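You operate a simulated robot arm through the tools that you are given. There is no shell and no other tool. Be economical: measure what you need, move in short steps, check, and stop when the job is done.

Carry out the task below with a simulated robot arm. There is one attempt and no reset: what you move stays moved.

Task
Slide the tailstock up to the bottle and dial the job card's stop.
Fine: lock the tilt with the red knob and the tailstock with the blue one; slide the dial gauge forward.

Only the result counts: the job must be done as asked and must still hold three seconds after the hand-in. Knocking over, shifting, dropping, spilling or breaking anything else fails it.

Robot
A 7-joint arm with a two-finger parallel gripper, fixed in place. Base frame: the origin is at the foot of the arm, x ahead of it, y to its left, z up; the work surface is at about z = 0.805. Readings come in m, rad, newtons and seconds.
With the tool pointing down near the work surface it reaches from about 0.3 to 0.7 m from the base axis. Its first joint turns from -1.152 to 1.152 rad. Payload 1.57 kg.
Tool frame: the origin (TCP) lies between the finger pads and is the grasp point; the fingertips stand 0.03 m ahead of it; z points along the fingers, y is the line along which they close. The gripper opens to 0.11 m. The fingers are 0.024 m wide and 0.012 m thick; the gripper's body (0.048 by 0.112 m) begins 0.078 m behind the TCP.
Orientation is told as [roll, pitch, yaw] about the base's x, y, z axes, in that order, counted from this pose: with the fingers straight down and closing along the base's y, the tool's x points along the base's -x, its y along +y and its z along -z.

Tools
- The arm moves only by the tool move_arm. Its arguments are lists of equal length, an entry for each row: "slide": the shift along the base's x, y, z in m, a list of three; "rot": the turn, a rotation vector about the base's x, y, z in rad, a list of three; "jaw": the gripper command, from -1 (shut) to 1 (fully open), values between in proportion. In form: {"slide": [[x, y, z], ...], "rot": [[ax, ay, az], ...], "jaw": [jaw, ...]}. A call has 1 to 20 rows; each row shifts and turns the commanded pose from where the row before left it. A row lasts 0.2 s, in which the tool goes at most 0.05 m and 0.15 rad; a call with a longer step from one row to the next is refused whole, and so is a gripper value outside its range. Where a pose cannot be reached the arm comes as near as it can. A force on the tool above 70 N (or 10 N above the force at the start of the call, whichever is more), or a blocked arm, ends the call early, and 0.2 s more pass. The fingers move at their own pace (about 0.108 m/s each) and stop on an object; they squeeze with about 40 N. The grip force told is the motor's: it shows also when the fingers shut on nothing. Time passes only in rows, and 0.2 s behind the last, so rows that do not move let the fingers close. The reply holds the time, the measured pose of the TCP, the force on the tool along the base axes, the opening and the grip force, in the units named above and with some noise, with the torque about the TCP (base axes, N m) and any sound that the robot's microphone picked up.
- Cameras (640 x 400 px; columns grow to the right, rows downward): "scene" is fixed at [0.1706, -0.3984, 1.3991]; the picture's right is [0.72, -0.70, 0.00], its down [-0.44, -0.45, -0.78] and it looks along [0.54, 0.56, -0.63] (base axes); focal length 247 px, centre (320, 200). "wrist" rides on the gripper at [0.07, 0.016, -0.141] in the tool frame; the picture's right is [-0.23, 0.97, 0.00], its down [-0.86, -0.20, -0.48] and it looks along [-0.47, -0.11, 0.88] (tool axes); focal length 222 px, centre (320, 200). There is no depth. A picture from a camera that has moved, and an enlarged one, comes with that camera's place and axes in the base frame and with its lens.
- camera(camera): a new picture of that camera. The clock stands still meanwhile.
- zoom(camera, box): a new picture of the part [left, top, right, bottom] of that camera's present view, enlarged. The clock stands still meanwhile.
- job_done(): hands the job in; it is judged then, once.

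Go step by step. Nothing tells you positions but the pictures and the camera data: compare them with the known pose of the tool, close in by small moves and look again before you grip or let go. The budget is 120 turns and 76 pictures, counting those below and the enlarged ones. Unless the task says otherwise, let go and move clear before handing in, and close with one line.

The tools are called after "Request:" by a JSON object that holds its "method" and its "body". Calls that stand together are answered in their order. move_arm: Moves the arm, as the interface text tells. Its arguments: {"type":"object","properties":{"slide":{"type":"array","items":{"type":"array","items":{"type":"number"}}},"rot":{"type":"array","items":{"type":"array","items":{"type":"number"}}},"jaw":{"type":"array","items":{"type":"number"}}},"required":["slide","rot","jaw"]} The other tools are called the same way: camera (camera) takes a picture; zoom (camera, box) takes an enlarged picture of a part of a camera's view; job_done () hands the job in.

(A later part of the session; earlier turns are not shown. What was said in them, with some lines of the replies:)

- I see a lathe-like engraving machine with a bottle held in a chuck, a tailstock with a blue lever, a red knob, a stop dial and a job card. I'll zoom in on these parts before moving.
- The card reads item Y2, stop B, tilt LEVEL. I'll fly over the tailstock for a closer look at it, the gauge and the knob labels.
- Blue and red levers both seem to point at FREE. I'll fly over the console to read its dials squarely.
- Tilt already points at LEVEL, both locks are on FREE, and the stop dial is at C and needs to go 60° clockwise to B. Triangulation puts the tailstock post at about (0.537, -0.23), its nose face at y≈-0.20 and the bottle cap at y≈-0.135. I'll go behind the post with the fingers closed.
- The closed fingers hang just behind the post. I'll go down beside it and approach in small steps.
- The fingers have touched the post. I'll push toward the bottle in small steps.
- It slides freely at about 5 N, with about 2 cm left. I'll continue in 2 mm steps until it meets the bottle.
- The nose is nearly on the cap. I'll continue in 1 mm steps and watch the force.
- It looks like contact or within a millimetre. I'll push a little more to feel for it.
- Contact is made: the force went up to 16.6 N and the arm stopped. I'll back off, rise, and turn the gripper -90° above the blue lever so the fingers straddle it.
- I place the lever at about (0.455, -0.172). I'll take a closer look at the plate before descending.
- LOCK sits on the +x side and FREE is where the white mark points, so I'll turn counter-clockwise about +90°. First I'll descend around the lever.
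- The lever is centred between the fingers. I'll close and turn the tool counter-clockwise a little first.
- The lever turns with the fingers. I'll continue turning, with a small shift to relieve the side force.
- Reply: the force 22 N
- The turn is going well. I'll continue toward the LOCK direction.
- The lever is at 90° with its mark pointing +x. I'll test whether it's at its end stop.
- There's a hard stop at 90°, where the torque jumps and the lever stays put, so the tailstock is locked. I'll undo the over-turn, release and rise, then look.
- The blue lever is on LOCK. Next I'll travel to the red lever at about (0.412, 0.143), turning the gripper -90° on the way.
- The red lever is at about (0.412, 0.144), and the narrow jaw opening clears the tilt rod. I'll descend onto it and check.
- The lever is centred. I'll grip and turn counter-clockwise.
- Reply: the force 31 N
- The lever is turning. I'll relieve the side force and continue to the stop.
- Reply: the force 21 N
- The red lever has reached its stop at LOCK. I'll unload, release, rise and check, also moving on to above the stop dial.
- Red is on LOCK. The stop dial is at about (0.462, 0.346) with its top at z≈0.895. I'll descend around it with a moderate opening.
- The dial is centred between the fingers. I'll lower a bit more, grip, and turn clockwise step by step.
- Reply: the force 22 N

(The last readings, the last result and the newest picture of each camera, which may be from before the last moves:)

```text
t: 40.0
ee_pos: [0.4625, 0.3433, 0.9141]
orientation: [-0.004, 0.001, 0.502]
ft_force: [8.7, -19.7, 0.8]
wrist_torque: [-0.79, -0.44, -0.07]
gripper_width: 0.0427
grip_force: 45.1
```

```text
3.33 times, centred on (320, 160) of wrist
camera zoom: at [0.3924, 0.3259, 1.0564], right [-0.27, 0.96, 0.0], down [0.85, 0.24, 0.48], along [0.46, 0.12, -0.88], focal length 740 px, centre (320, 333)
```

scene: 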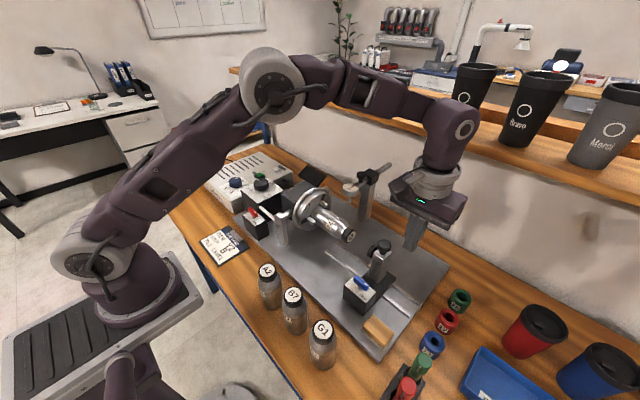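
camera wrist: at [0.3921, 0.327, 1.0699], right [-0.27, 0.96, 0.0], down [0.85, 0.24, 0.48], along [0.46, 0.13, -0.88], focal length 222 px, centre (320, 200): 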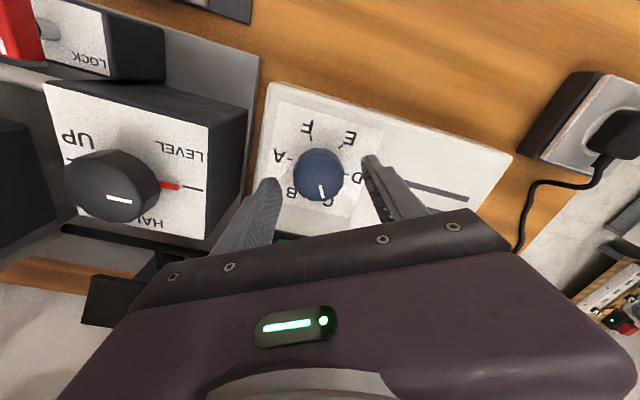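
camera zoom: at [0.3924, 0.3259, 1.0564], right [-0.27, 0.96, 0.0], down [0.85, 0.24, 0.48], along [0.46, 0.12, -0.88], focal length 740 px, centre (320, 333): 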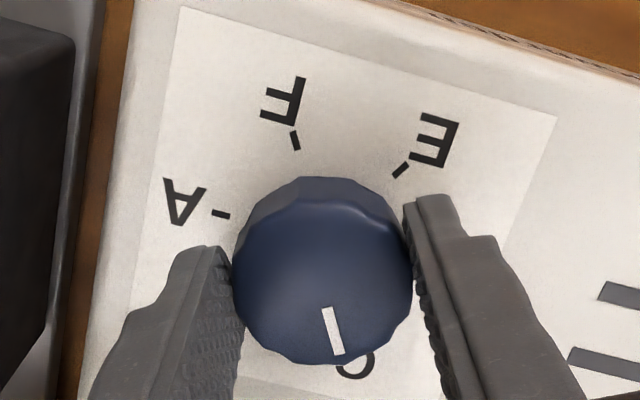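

I have a good grip on the dial. I'll nudge to relieve the side force and turn 60° clockwise.

Request:
{"method": "move_arm", "body": {"slide": [[0.0005, -0.0018, 0], [0, 0, 0], [0, 0, 0], [0, 0, 0], [0, 0, 0], [0, 0, 0], [0, 0, 0], [0, 0, 0], [0, 0, 0], [0, 0, 0]], "rot": [[0, 0, 0], [0, 0, -0.13], [0, 0, -0.13], [0, 0, -0.13], [0, 0, -0.13], [0, 0, -0.13], [0, 0, -0.13], [0, 0, -0.13], [0, 0, -0.13], [0, 0, 0]], "jaw": [-1, -1, -1, -1, -1, -1, -1, -1, -1, -1]}}

Request:
{"method": "zoom", "body": {"camera": "wrist", "box": [240, 100, 400, 220]}}

Request:
{"method": "zoom", "body": {"camera": "scene", "box": [200, 150, 280, 210]}}

```text
t: 42.2
ee_pos: [0.4616, 0.3466, 0.9143]
orientation: [0.005, -0.001, -0.539]
ft_force: [18.6, 26.0, -21.7]
wrist_torque: [0.87, -0.07, 0.06]
gripper_width: 0.0427
grip_force: 44.9
```

```text
3.33 times, centred on (320, 160) of wrist
camera zoom: at [0.4096, 0.3963, 1.0567], right [0.7, 0.72, 0.01], down [0.63, -0.61, 0.48], along [0.35, -0.33, -0.88], focal length 740 px, centre (320, 333)
```

zoom: 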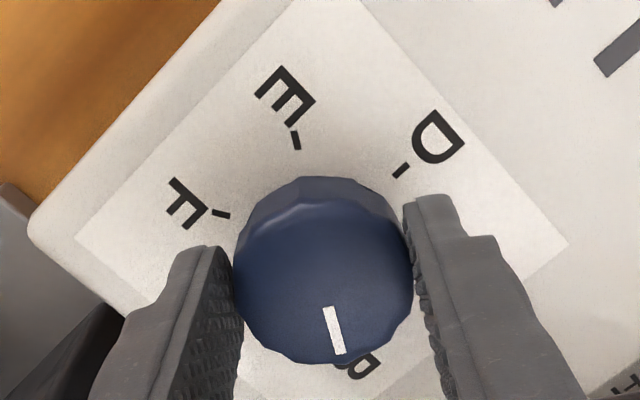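

```text
6.67 times, centred on (240, 180) of scene
camera zoom: at [0.1714, -0.3975, 1.3992], right [0.72, -0.7, 0.0], down [-0.44, -0.45, -0.78], along [0.54, 0.56, -0.63], focal length 1647 px, centre (853, 333)
```

zoom: 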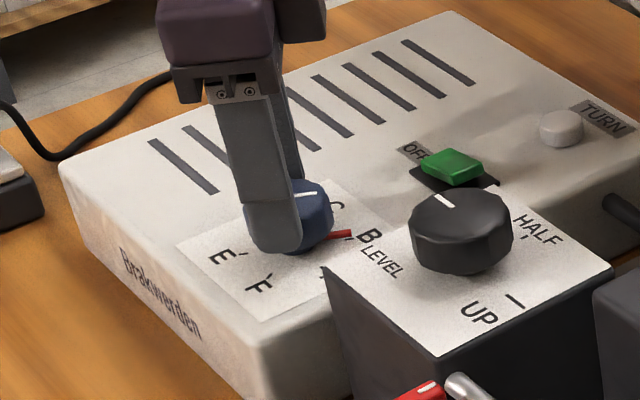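

The dial points at B and its red indicator sits on the B tick. I'll relieve the side force, release, rise and check.

Request:
{"method": "move_arm", "body": {"slide": [[0.001, 0.0018, 0], [0, 0, 0], [0, 0, 0], [0, 0, 0.03], [0, 0, 0.045], [0, 0, 0.045], [0, 0, 0]], "rot": [[0, 0, 0], [0, 0, 0], [0, 0, 0], [0, 0, 0], [0, 0, 0], [0, 0, 0], [0, 0, 0]], "jaw": [-1, 0.2, 0.2, 0.2, 0.2, 0.2, 0.2]}}

Request:
{"method": "zoom", "body": {"camera": "wrist", "box": [240, 80, 400, 200]}}

```text
t: 43.8
ee_pos: [0.4626, 0.3462, 1.0366]
orientation: [-0.002, -0.001, -0.537]
ft_force: [0.3, -0.4, -0.5]
wrist_torque: [0.0, -0.03, 0.01]
gripper_width: 0.0657
grip_force: 0.0
```

```text
3.33 times, centred on (320, 140) of wrist
camera zoom: at [0.4098, 0.3969, 1.1791], right [0.69, 0.72, 0.0], down [0.63, -0.61, 0.48], along [0.34, -0.33, -0.88], focal length 740 px, centre (320, 400)
```

zoom: 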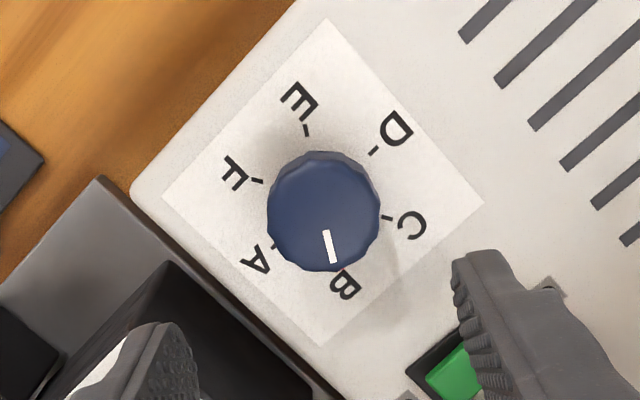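

The dial is on B. Next is the gauge: dial at roughly (0.607, -0.07, 1.0), on a rod along x with a small knob at about x=0.648. I'll move above it for a better look.

Request:
{"method": "move_arm", "body": {"slide": [[0, 0, 0.045], [0, 0, 0.045], [0, 0, 0.04], [0.015, -0.042, 0], [0.015, -0.042, 0], [0.015, -0.042, 0], [0.015, -0.042, 0], [0.015, -0.042, 0], [0.015, -0.042, 0], [0.015, -0.042, 0], [0.015, -0.042, 0], [0.015, -0.042, 0], [0.015, -0.038, 0], [0, 0, 0]], "rot": [[0, 0, 0], [0, 0, 0], [0, 0, 0], [0, 0, 0.1], [0, 0, 0.1], [0, 0, 0.1], [0, 0, 0.1], [0, 0, 0.1], [0, 0, 0.037], [0, 0, 0], [0, 0, 0], [0, 0, 0], [0, 0, 0], [0, 0, 0]], "jaw": [0.2, 0.2, 0.2, 0.2, 0.2, 0.2, 0.2, 0.2, 0.2, 0.2, 0.2, 0.2, 0.2, 0.2]}}

Request:
{"method": "camera", "body": {"camera": "wrist"}}

Request:
{"method": "camera", "body": {"camera": "scene"}}

```text
t: 46.8
ee_pos: [0.6107, -0.0703, 1.1619]
orientation: [-0.001, 0.001, -0.002]
ft_force: [0.3, -0.7, -0.4]
wrist_torque: [-0.01, 0.01, -0.03]
gripper_width: 0.066
grip_force: 0.0
```

```text
31 pictures are left
camera wrist: at [0.5404, -0.0524, 1.3054], right [0.23, 0.97, 0.0], down [0.86, -0.2, 0.48], along [0.47, -0.11, -0.88], focal length 222 px, centre (320, 200)
```

wrist: 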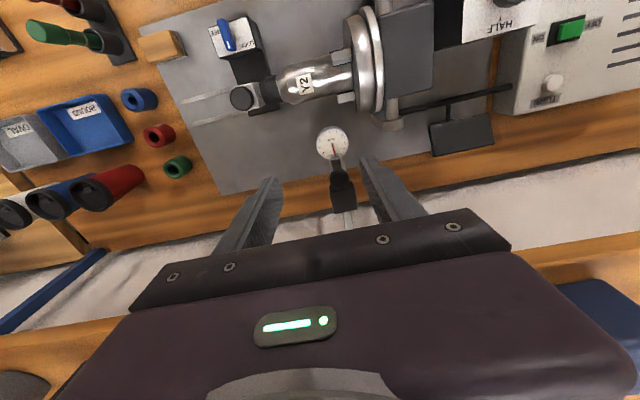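

```text
30 pictures are left
```

scene: 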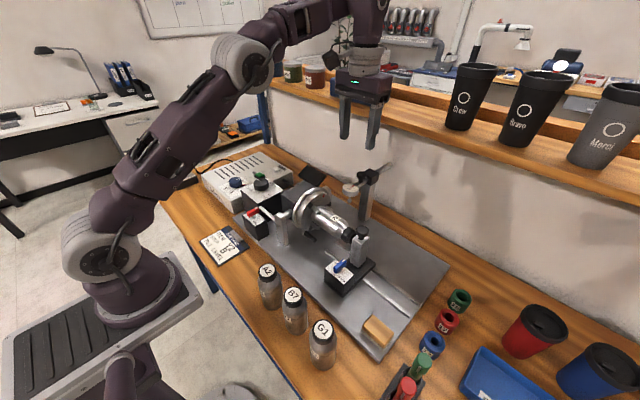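

Request:
{"method": "zoom", "body": {"camera": "wrist", "box": [280, 100, 400, 220]}}

Request:
{"method": "zoom", "body": {"camera": "scene", "box": [330, 160, 410, 220]}}

```text
3.33 times, centred on (340, 160) of wrist
camera zoom: at [0.5404, -0.0524, 1.3054], right [0.23, 0.97, 0.0], down [0.86, -0.2, 0.48], along [0.47, -0.11, -0.88], focal length 740 px, centre (253, 333)
```

zoom: 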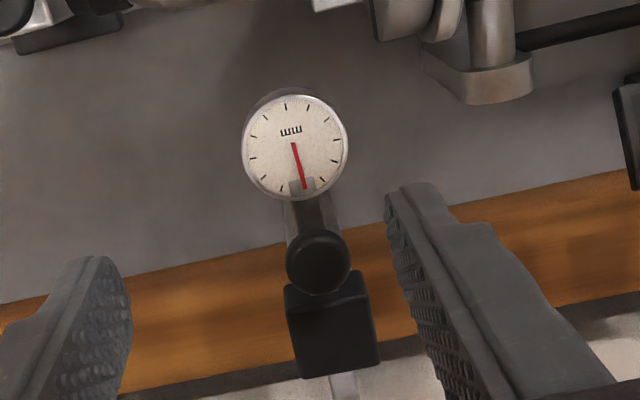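

```text
6.67 times, centred on (370, 190) of scene
camera zoom: at [0.1706, -0.3984, 1.3991], right [0.72, -0.7, 0.0], down [-0.44, -0.45, -0.78], along [0.54, 0.56, -0.63], focal length 1647 px, centre (-13, 267)
```

zoom: 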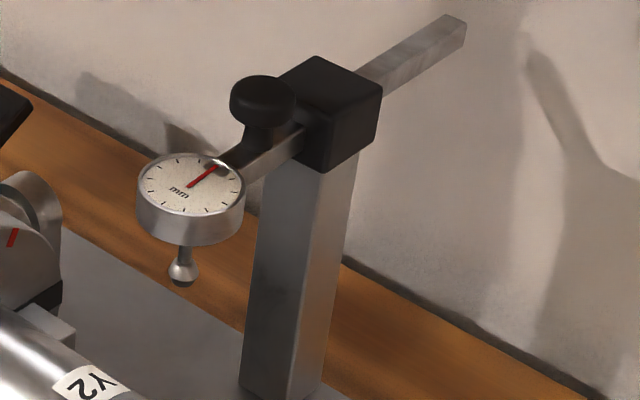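

The knob stands on the rod at about (0.667, -0.054, 1.015), just in front of the clamp, so the gauge is fully back and forward is -x, toward the bottle. I'll move over the knob and descend.

Request:
{"method": "move_arm", "body": {"slide": [[0.03, 0.01, 0], [0.0245, 0.0065, 0], [0, 0, -0.045], [0, 0, -0.045], [0, 0, 0]], "rot": [[0, 0, 0], [0, 0, 0], [0, 0, 0], [0, 0, 0], [0, 0, 0]], "jaw": [0.1, 0.1, 0.1, 0.1, 0.1]}}

Request:
{"method": "zoom", "body": {"camera": "wrist", "box": [220, 80, 420, 230]}}

Request:
{"method": "zoom", "body": {"camera": "scene", "box": [320, 140, 420, 215]}}

```text
t: 48.0
ee_pos: [0.6204, -0.0663, 1.0715]
orientation: [0.0, -0.002, -0.002]
ft_force: [0.2, -0.1, 0.3]
wrist_torque: [0.01, -0.02, 0.01]
gripper_width: 0.0606
grip_force: 0.2
out of reach, approached as far as the arm can: row 1, 2
```

```text
2.67 times, centred on (320, 155) of wrist
camera zoom: at [0.5501, -0.0488, 1.2144], right [0.23, 0.97, 0.0], down [0.85, -0.2, 0.48], along [0.47, -0.11, -0.88], focal length 592 px, centre (320, 320)
```

zoom: 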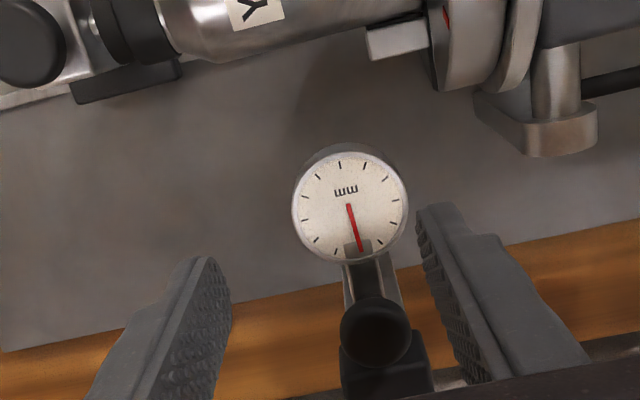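

```text
5.33 times, centred on (370, 178) of scene
camera zoom: at [0.1706, -0.3984, 1.3991], right [0.72, -0.7, 0.0], down [-0.44, -0.45, -0.78], along [0.54, 0.56, -0.63], focal length 1318 px, centre (53, 320)
```

zoom: 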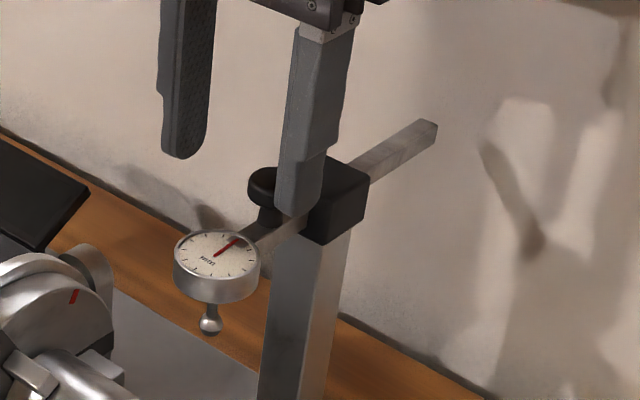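

That point was out of reach while high up. The arm should extend further lower down, so I'll move forward at this height, which is still above the knob.

Request:
{"method": "move_arm", "body": {"slide": [[0.02, 0.006, 0], [0.015, 0.006, 0], [0.01, 0, 0], [0, 0, 0]], "rot": [[0, 0, 0], [0, 0, 0], [0, 0, 0], [0, 0, 0]], "jaw": [0.1, 0.1, 0.1, 0.1]}}

Request:
{"method": "zoom", "body": {"camera": "wrist", "box": [220, 80, 420, 230]}}

```text
t: 48.8
ee_pos: [0.6522, -0.0575, 1.0728]
orientation: [-0.018, 0.025, 0.005]
ft_force: [-50.2, 0.1, 5.1]
wrist_torque: [-0.05, -5.51, -0.73]
gripper_width: 0.0607
grip_force: 0.1
out of reach, approached as far as the arm can: row 3
stopped in row 3: the force on the tool passed its limit at 84 N (the readings are from after the stop); the commanded pose is now the measured one
```

```text
2.67 times, centred on (320, 155) of wrist
camera zoom: at [0.5855, -0.0379, 1.2175], right [0.22, 0.97, -0.02], down [0.87, -0.19, 0.46], along [0.45, -0.12, -0.89], focal length 592 px, centre (320, 320)
```

zoom: 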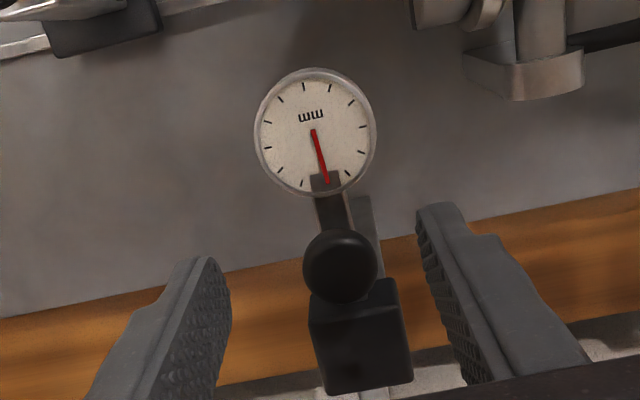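

The hand hit something ahead, probably the shelf edge. I'll look before moving.

Request:
{"method": "camera", "body": {"camera": "scene"}}

```text
24 pictures are left
```

scene: 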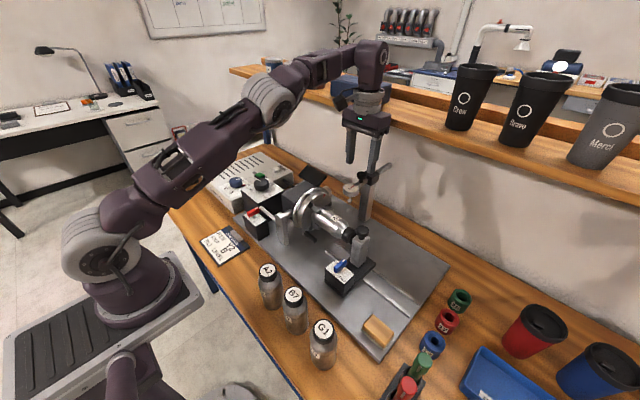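

I'll back away from the shelf, then tilt the tool so the fingers reach forward under it, keeping the hand further back.

Request:
{"method": "move_arm", "body": {"slide": [[-0.03, 0, 0], [-0.03, 0, 0], [-0.02, 0, 0.0], [0, 0.0035, 0], [0, 0, 0], [0, 0, 0], [0, 0, 0], [0, 0, 0]], "rot": [[0.018, -0.025, 0], [0, 0, 0], [0, 0, 0], [0, -0.125, 0], [0, -0.125, 0], [0, -0.125, 0], [0, -0.125, 0], [0, 0, 0]], "jaw": [0.1, 0.1, 0.1, 0.1, 0.1, 0.1, 0.1, 0.1]}}

Request:
{"method": "camera", "body": {"camera": "scene"}}

Request:
{"method": "camera", "body": {"camera": "wrist"}}

```text
t: 50.6
ee_pos: [0.5739, -0.0532, 1.0717]
orientation: [-0.002, -0.504, 0.007]
ft_force: [-0.2, -0.2, 0.2]
wrist_torque: [0.0, 0.01, -0.02]
gripper_width: 0.0605
grip_force: 0.0
```

```text
23 pictures are left
```

scene: 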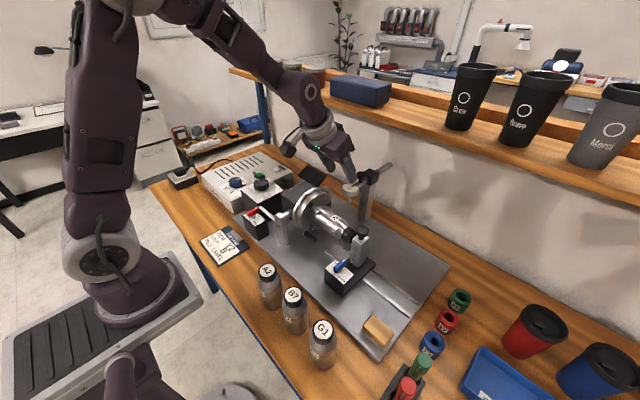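

```text
22 pictures are left
camera wrist: at [0.4445, -0.0363, 1.1632], right [0.19, 0.98, 0.11], down [0.52, -0.19, 0.83], along [0.83, -0.1, -0.54], focal length 222 px, centre (320, 200)
```

wrist: 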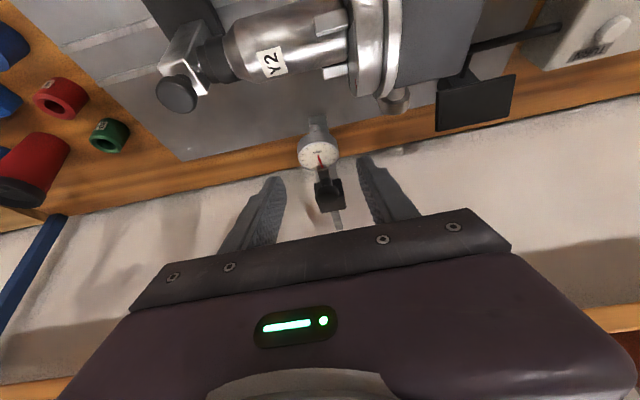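

The shelf items look undisturbed and the hand is now clear of the shelf. I'll reach forward over the knob.

Request:
{"method": "move_arm", "body": {"slide": [[0.03, 0, 0], [0.03, 0, 0], [0.018, 0, 0], [0, 0, -0.008], [0, 0, 0]], "rot": [[0, 0, 0], [0, 0, 0], [0, 0, 0], [0, 0, 0], [0, 0, 0]], "jaw": [0, 0, 0, 0, 0]}}

Request:
{"method": "zoom", "body": {"camera": "wrist", "box": [220, 80, 420, 230]}}

Request:
{"method": "zoom", "body": {"camera": "scene", "box": [320, 140, 420, 215]}}

```text
t: 51.8
ee_pos: [0.6532, -0.0536, 1.0635]
orientation: [-0.003, -0.506, 0.007]
ft_force: [-0.1, -0.5, 1.2]
wrist_torque: [0.0, 0.01, 0.0]
gripper_width: 0.0552
grip_force: 0.0
```

```text
2.67 times, centred on (320, 155) of wrist
camera zoom: at [0.5233, -0.0363, 1.154], right [0.19, 0.98, 0.11], down [0.52, -0.19, 0.83], along [0.83, -0.1, -0.54], focal length 592 px, centre (320, 320)
```

zoom: 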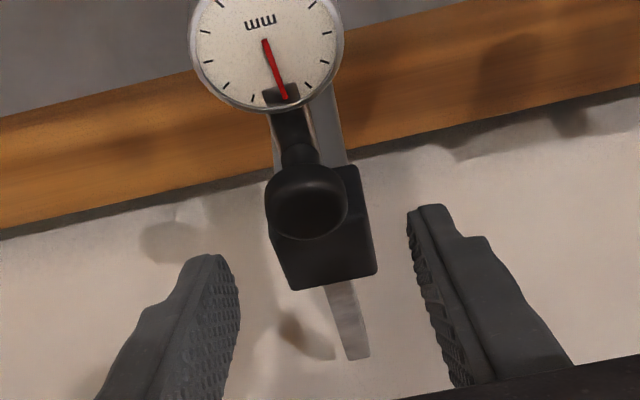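

```text
5.33 times, centred on (370, 178) of scene
camera zoom: at [0.1706, -0.3984, 1.3991], right [0.72, -0.7, 0.0], down [-0.44, -0.45, -0.78], along [0.54, 0.56, -0.63], focal length 1318 px, centre (53, 320)
```

zoom: 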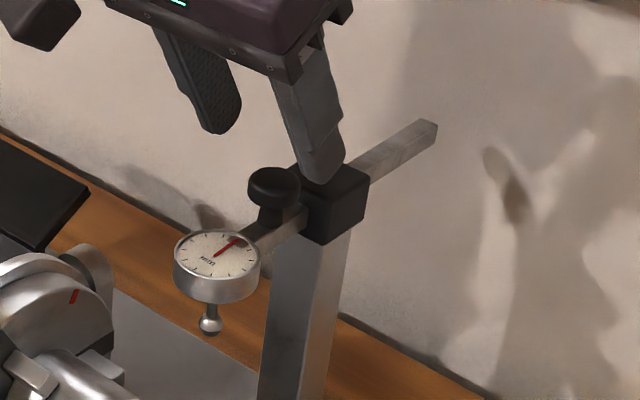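

The knob is between the fingers in y and I'm about 4 cm above gripping height. I'll lower so the fingertips flank the knob head, then check.

Request:
{"method": "move_arm", "body": {"slide": [[-0.003, 0, -0.015], [0, 0, -0.012], [0, 0, -0.01], [0, 0, 0]], "rot": [[0, 0, 0], [0, 0, 0], [0, 0, 0], [0, 0, 0]], "jaw": [0, 0, 0, 0]}}

Request:
{"method": "zoom", "body": {"camera": "wrist", "box": [220, 80, 420, 230]}}

Request:
{"method": "zoom", "body": {"camera": "scene", "box": [320, 140, 420, 215]}}

```text
t: 52.8
ee_pos: [0.6507, -0.0535, 1.0272]
orientation: [-0.002, -0.504, 0.007]
ft_force: [-0.1, -1.3, 0.1]
wrist_torque: [0.0, 0.01, 0.02]
gripper_width: 0.0551
grip_force: 0.1
```

```text
2.67 times, centred on (320, 155) of wrist
camera zoom: at [0.5204, -0.0358, 1.1181], right [0.19, 0.98, 0.11], down [0.52, -0.19, 0.83], along [0.83, -0.1, -0.54], focal length 592 px, centre (320, 320)
```

zoom: 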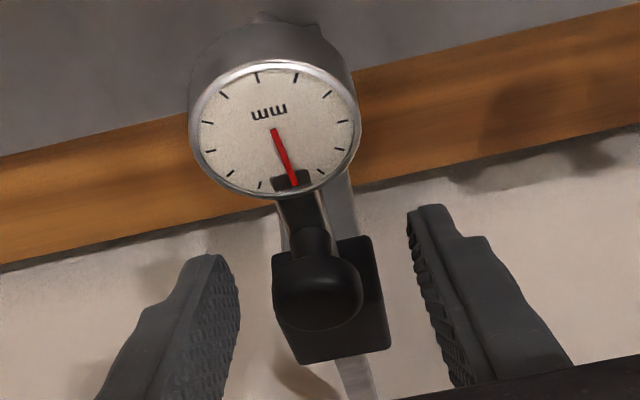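

```text
5.33 times, centred on (370, 178) of scene
camera zoom: at [0.1706, -0.3984, 1.3991], right [0.72, -0.7, 0.0], down [-0.44, -0.45, -0.78], along [0.54, 0.56, -0.63], focal length 1318 px, centre (53, 320)
```

zoom: 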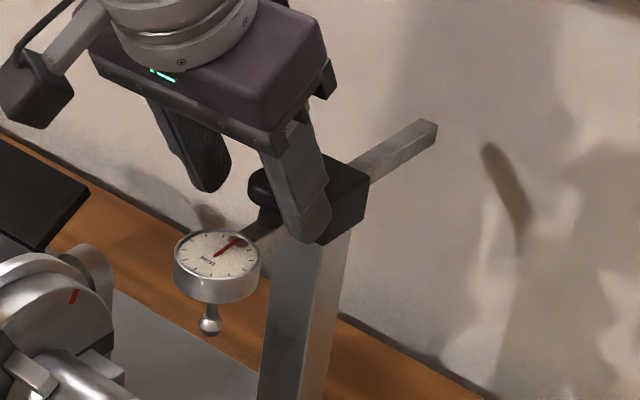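

The fingertips flank the knob. I'll close on it.

Request:
{"method": "move_arm", "body": {"slide": [[0, 0, 0], [0, 0, 0], [0, 0, 0]], "rot": [[0, 0, 0], [0, 0, 0], [0, 0, 0]], "jaw": [-1, -1, -1]}}

Request:
{"method": "zoom", "body": {"camera": "wrist", "box": [220, 80, 420, 230]}}

```text
t: 53.6
ee_pos: [0.6509, -0.0555, 1.0268]
orientation: [-0.004, -0.503, 0.007]
ft_force: [0.7, -22.3, -1.2]
wrist_torque: [-0.46, -0.02, -0.43]
gripper_width: 0.0273
grip_force: 37.3
```

```text
2.67 times, centred on (320, 155) of wrist
camera zoom: at [0.5203, -0.0379, 1.1181], right [0.2, 0.97, 0.11], down [0.52, -0.19, 0.83], along [0.83, -0.11, -0.54], focal length 592 px, centre (320, 320)
```

zoom: 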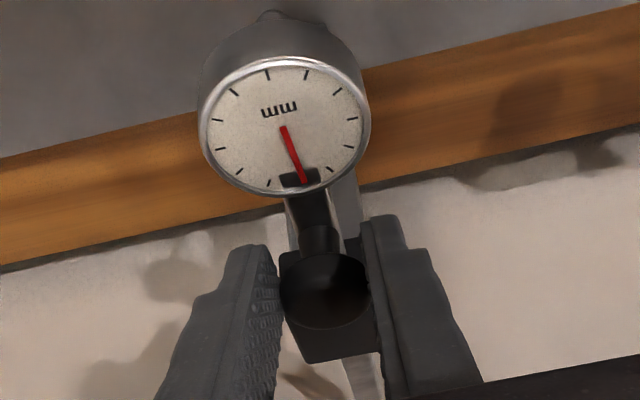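

The knob is gripped. I'll relieve the y force and slide toward the bottle by 3.5 cm first.

Request:
{"method": "move_arm", "body": {"slide": [[0, -0.002, 0], [-0.005, 0, 0], [-0.005, 0, 0], [-0.005, 0, 0], [-0.005, 0, 0], [-0.005, 0, 0], [-0.005, 0, 0], [-0.005, 0, 0], [0, 0, 0]], "rot": [[0, 0, 0], [0, 0, 0], [0, 0, 0], [0, 0, 0], [0, 0, 0], [0, 0, 0], [0, 0, 0], [0, 0, 0], [0, 0, 0]], "jaw": [-1, -1, -1, -1, -1, -1, -1, -1, -1]}}

Request:
{"method": "zoom", "body": {"camera": "scene", "box": [300, 150, 400, 225]}}

```text
t: 55.6
ee_pos: [0.6133, -0.0548, 1.026]
orientation: [0.0, -0.5, 0.008]
ft_force: [-0.2, -10.9, -11.0]
wrist_torque: [-0.18, -0.22, -0.21]
gripper_width: 0.0272
grip_force: 37.9
```

```text
5.33 times, centred on (350, 188) of scene
camera zoom: at [0.1709, -0.3988, 1.3989], right [0.72, -0.7, 0.0], down [-0.44, -0.45, -0.78], along [0.54, 0.56, -0.63], focal length 1318 px, centre (160, 267)
```

zoom: 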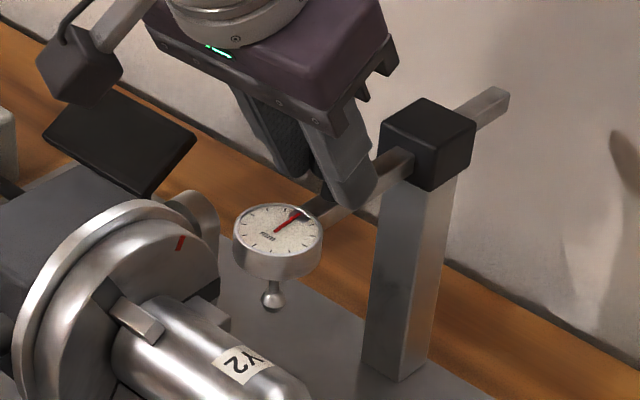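

The gauge slides. I'll continue with smaller steps and watch for the stop.

Request:
{"method": "move_arm", "body": {"slide": [[-0.004, 0, 0.001], [-0.004, 0, 0], [-0.004, 0, 0], [-0.004, 0, 0], [-0.004, 0, 0], [-0.004, 0, 0], [0, 0, 0]], "rot": [[0, 0, 0], [0, 0, 0], [0, 0, 0], [0, 0, 0], [0, 0, 0], [0, 0, 0], [0, 0, 0]], "jaw": [-1, -1, -1, -1, -1, -1, -1]}}

Request:
{"method": "zoom", "body": {"camera": "scene", "box": [290, 160, 390, 235]}}

```text
t: 57.2
ee_pos: [0.5908, -0.0558, 1.0279]
orientation: [-0.001, -0.498, 0.007]
ft_force: [-0.1, -7.2, -34.3]
wrist_torque: [-0.11, 0.44, -0.15]
gripper_width: 0.0273
grip_force: 37.0
```

```text
5.33 times, centred on (340, 198) of scene
camera zoom: at [0.1713, -0.3987, 1.3989], right [0.72, -0.7, 0.0], down [-0.44, -0.45, -0.78], along [0.54, 0.56, -0.63], focal length 1318 px, centre (213, 213)
```

zoom: 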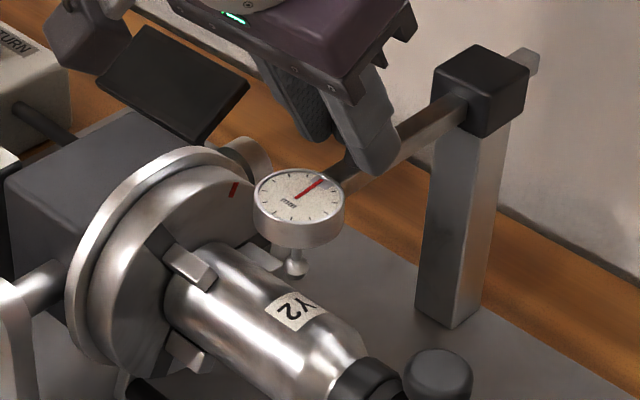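

The gauge is close to the bottle and free so far in x, with some z load from my command. I'll correct z and keep going slowly.

Request:
{"method": "move_arm", "body": {"slide": [[0, 0, -0.0025], [-0.002, 0, 0], [-0.002, 0, 0], [-0.002, 0, 0], [-0.002, 0, 0], [0, 0, 0]], "rot": [[0, 0, 0], [0, 0, 0], [0, 0, 0], [0, 0, 0], [0, 0, 0], [0, 0, 0]], "jaw": [-1, -1, -1, -1, -1, -1]}}

Request:
{"method": "zoom", "body": {"camera": "scene", "box": [310, 180, 370, 225]}}

```text
t: 58.6
ee_pos: [0.5844, -0.0548, 1.027]
orientation: [-0.002, -0.511, 0.009]
ft_force: [2.5, -4.2, 9.0]
wrist_torque: [-0.1, -0.34, -0.04]
gripper_width: 0.0272
grip_force: 37.5
```

```text
8.89 times, centred on (340, 202) of scene
camera zoom: at [0.1705, -0.3985, 1.3991], right [0.72, -0.7, 0.0], down [-0.44, -0.45, -0.78], along [0.54, 0.56, -0.63], focal length 2196 px, centre (142, 178)
```

zoom: 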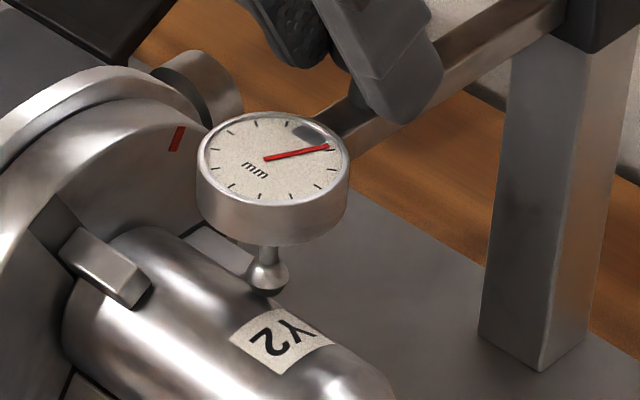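

The needle has moved, so the plunger has met the bottle. The x force is still low, so I'll continue slowly toward the end of travel over the bottle.

Request:
{"method": "move_arm", "body": {"slide": [[-0.002, 0, 0], [-0.002, 0, 0], [-0.002, 0, 0], [-0.002, 0, 0], [0, 0, 0]], "rot": [[0, 0, 0], [0, 0, 0], [0, 0, 0], [0, 0, 0], [0, 0, 0]], "jaw": [-1, -1, -1, -1, -1]}}

Request:
{"method": "zoom", "body": {"camera": "scene", "box": [310, 180, 370, 225]}}

```text
t: 59.8
ee_pos: [0.5761, -0.0553, 1.0263]
orientation: [-0.003, -0.508, 0.006]
ft_force: [1.8, -5.0, 35.7]
wrist_torque: [-0.15, -0.79, -0.08]
gripper_width: 0.0272
grip_force: 37.7
```

```text
8.89 times, centred on (340, 202) of scene
camera zoom: at [0.17, -0.3985, 1.3991], right [0.72, -0.7, 0.0], down [-0.44, -0.45, -0.78], along [0.54, 0.56, -0.63], focal length 2196 px, centre (142, 178)
```

zoom: 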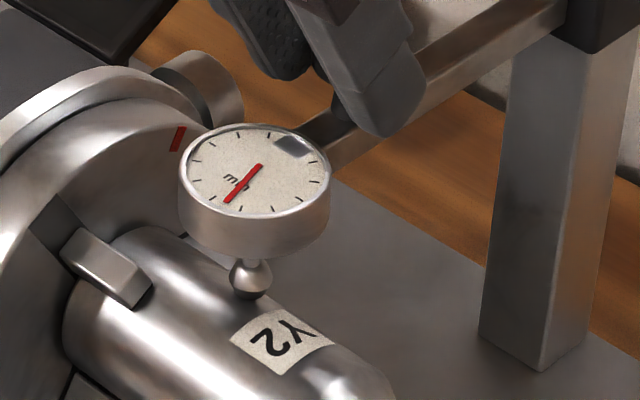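

The needle keeps advancing as the plunger rides up the bottle. I'll trim z and continue until the end stop.

Request:
{"method": "move_arm", "body": {"slide": [[-0.002, 0, 0.001], [-0.002, 0, 0], [-0.002, 0, 0], [-0.002, 0, 0], [0, 0, 0]], "rot": [[0, 0, 0], [0, 0, 0], [0, 0, 0], [0, 0, 0], [0, 0, 0]], "jaw": [-1, -1, -1, -1, -1]}}

Request:
{"method": "zoom", "body": {"camera": "scene", "box": [310, 180, 370, 225]}}

```text
t: 61.0
ee_pos: [0.566, -0.0551, 1.0264]
orientation: [-0.002, -0.505, 0.007]
ft_force: [-0.4, -6.4, 29.1]
wrist_torque: [-0.16, -0.75, -0.13]
gripper_width: 0.0271
grip_force: 37.6
```

```text
8.89 times, centred on (340, 202) of scene
camera zoom: at [0.1701, -0.3986, 1.3991], right [0.72, -0.7, 0.0], down [-0.44, -0.45, -0.78], along [0.54, 0.56, -0.63], focal length 2196 px, centre (142, 178)
```

zoom: 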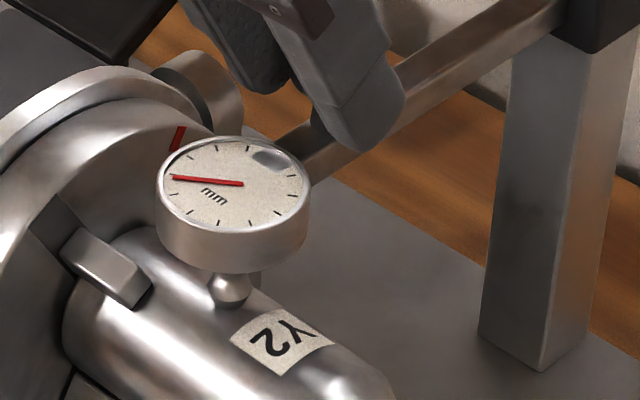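

The plunger is now at the bottle's crest. A 2 mm nudge will show whether the slide has an end stop here.

Request:
{"method": "move_arm", "body": {"slide": [[-0.001, 0, 0.001], [-0.001, 0, 0], [0, 0, 0]], "rot": [[0, 0, 0], [0, 0, 0], [0, 0, 0]], "jaw": [-1, -1, -1]}}

Request:
{"method": "zoom", "body": {"camera": "scene", "box": [310, 180, 370, 225]}}

```text
t: 61.8
ee_pos: [0.5652, -0.0559, 1.0261]
orientation: [-0.002, -0.502, 0.006]
ft_force: [20.1, -11.0, -4.3]
wrist_torque: [-0.21, -0.71, -0.19]
gripper_width: 0.0271
grip_force: 37.3
```

```text
8.89 times, centred on (340, 202) of scene
camera zoom: at [0.1713, -0.3987, 1.3989], right [0.72, -0.7, 0.0], down [-0.44, -0.45, -0.78], along [0.54, 0.56, -0.63], focal length 2196 px, centre (142, 178)
```

zoom: 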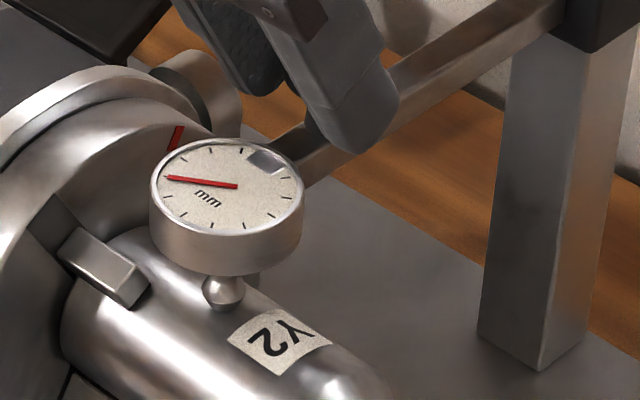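

That's the end stop: 20 N of x resistance with the gauge at the crest. I'll release the knob, lift straight up and move clear.

Request:
{"method": "move_arm", "body": {"slide": [[0.0005, -0.001, 0], [0, 0, 0], [0, 0, 0], [0, 0, 0.02], [0, 0, 0.04], [0, 0, 0.045], [-0.02, 0, 0.04], [-0.03, 0, 0.03], [-0.04, 0, 0], [-0.04, 0, 0], [-0.04, 0, 0], [0, 0, 0]], "rot": [[0, 0, 0], [0, 0, 0], [0, 0, 0], [0, 0, 0], [0, 0, 0], [0, 0, 0], [0, 0.1, 0], [0, 0.1, 0], [0, 0.1, 0], [0, 0.1, 0], [0, 0.1, 0], [0, 0, 0]], "jaw": [-1, -0.2, -0.2, -0.2, -0.2, -0.2, -0.2, -0.2, -0.2, -0.2, -0.2, -0.2]}}

Request:
{"method": "camera", "body": {"camera": "scene"}}

Request:
{"method": "zoom", "body": {"camera": "scene", "box": [210, 160, 410, 300]}}

```text
t: 64.4
ee_pos: [0.3945, -0.0547, 1.2031]
orientation: [0.001, -0.003, 0.005]
ft_force: [0.0, 0.6, 0.1]
wrist_torque: [-0.03, 0.0, 0.01]
gripper_width: 0.044
grip_force: 0.0
```

```text
10 pictures are left
```

scene: 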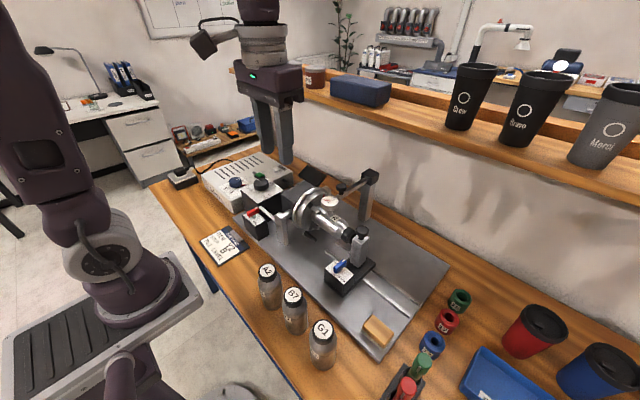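

```text
2.86 times, centred on (310, 230) of scene
camera zoom: at [0.1706, -0.3984, 1.3991], right [0.72, -0.7, 0.0], down [-0.44, -0.45, -0.78], along [0.54, 0.56, -0.63], focal length 706 px, centre (349, 114)
```

zoom: 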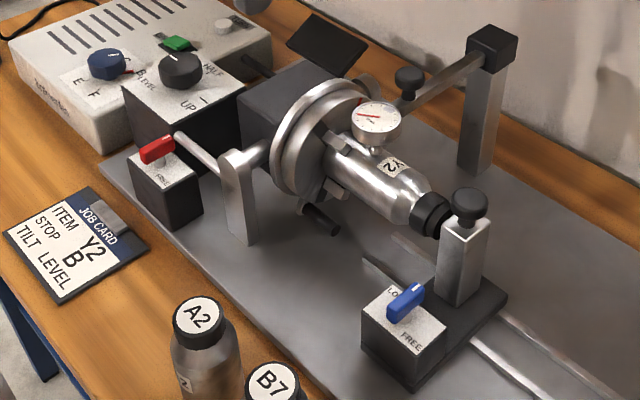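

All looks as intended. I want to check the dark piece under the chuck and the nose-to-cap contact once more.

Request:
{"method": "zoom", "body": {"camera": "scene", "box": [280, 180, 380, 255]}}

Request:
{"method": "zoom", "body": {"camera": "wrist", "box": [180, 60, 460, 200]}}

```text
5.33 times, centred on (330, 218) of scene
camera zoom: at [0.1706, -0.3984, 1.3991], right [0.72, -0.7, 0.0], down [-0.44, -0.45, -0.78], along [0.54, 0.56, -0.63], focal length 1318 px, centre (267, 107)
```

zoom: 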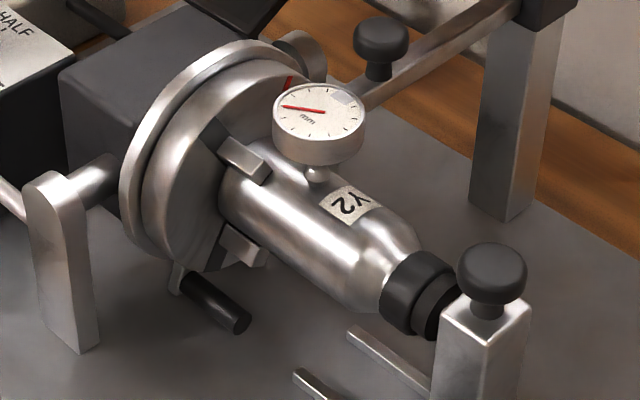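

```text
2.29 times, centred on (320, 130) of wrist
camera zoom: at [0.3233, -0.0391, 1.3457], right [0.22, 0.98, 0.0], down [0.85, -0.19, 0.48], along [0.47, -0.1, -0.88], focal length 508 px, centre (320, 360)
```

zoom: 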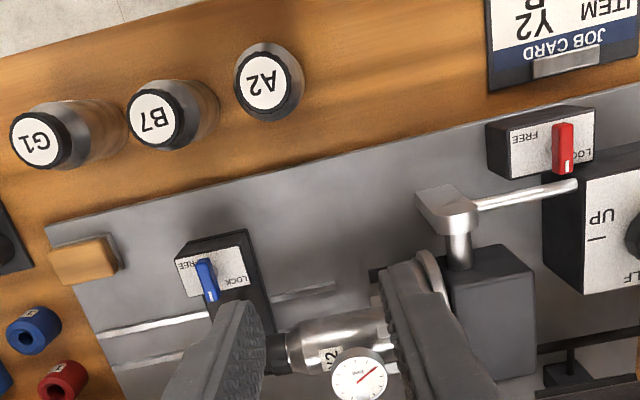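

The chuck simply indexed round with the stop dial, which brought its crank handle into view. The tailstock is on the cap, both levers are on LOCK, the dial is on B, the gauge is forward and the hand is clear, so I'm handing in.

Request:
{"method": "job_done", "body": {}}

```text
The job is handed in.
```

The tailstock is up against the bottle and locked with the blue lever, the tilt is locked at LEVEL with the red lever, the stop dial is set to B, and the dial gauge is slid fully forward onto the bottle. While reaching for the gauge, the hand bumped something at 84 N, probably the shelf edge; nothing looked moved afterwards in the pictures.
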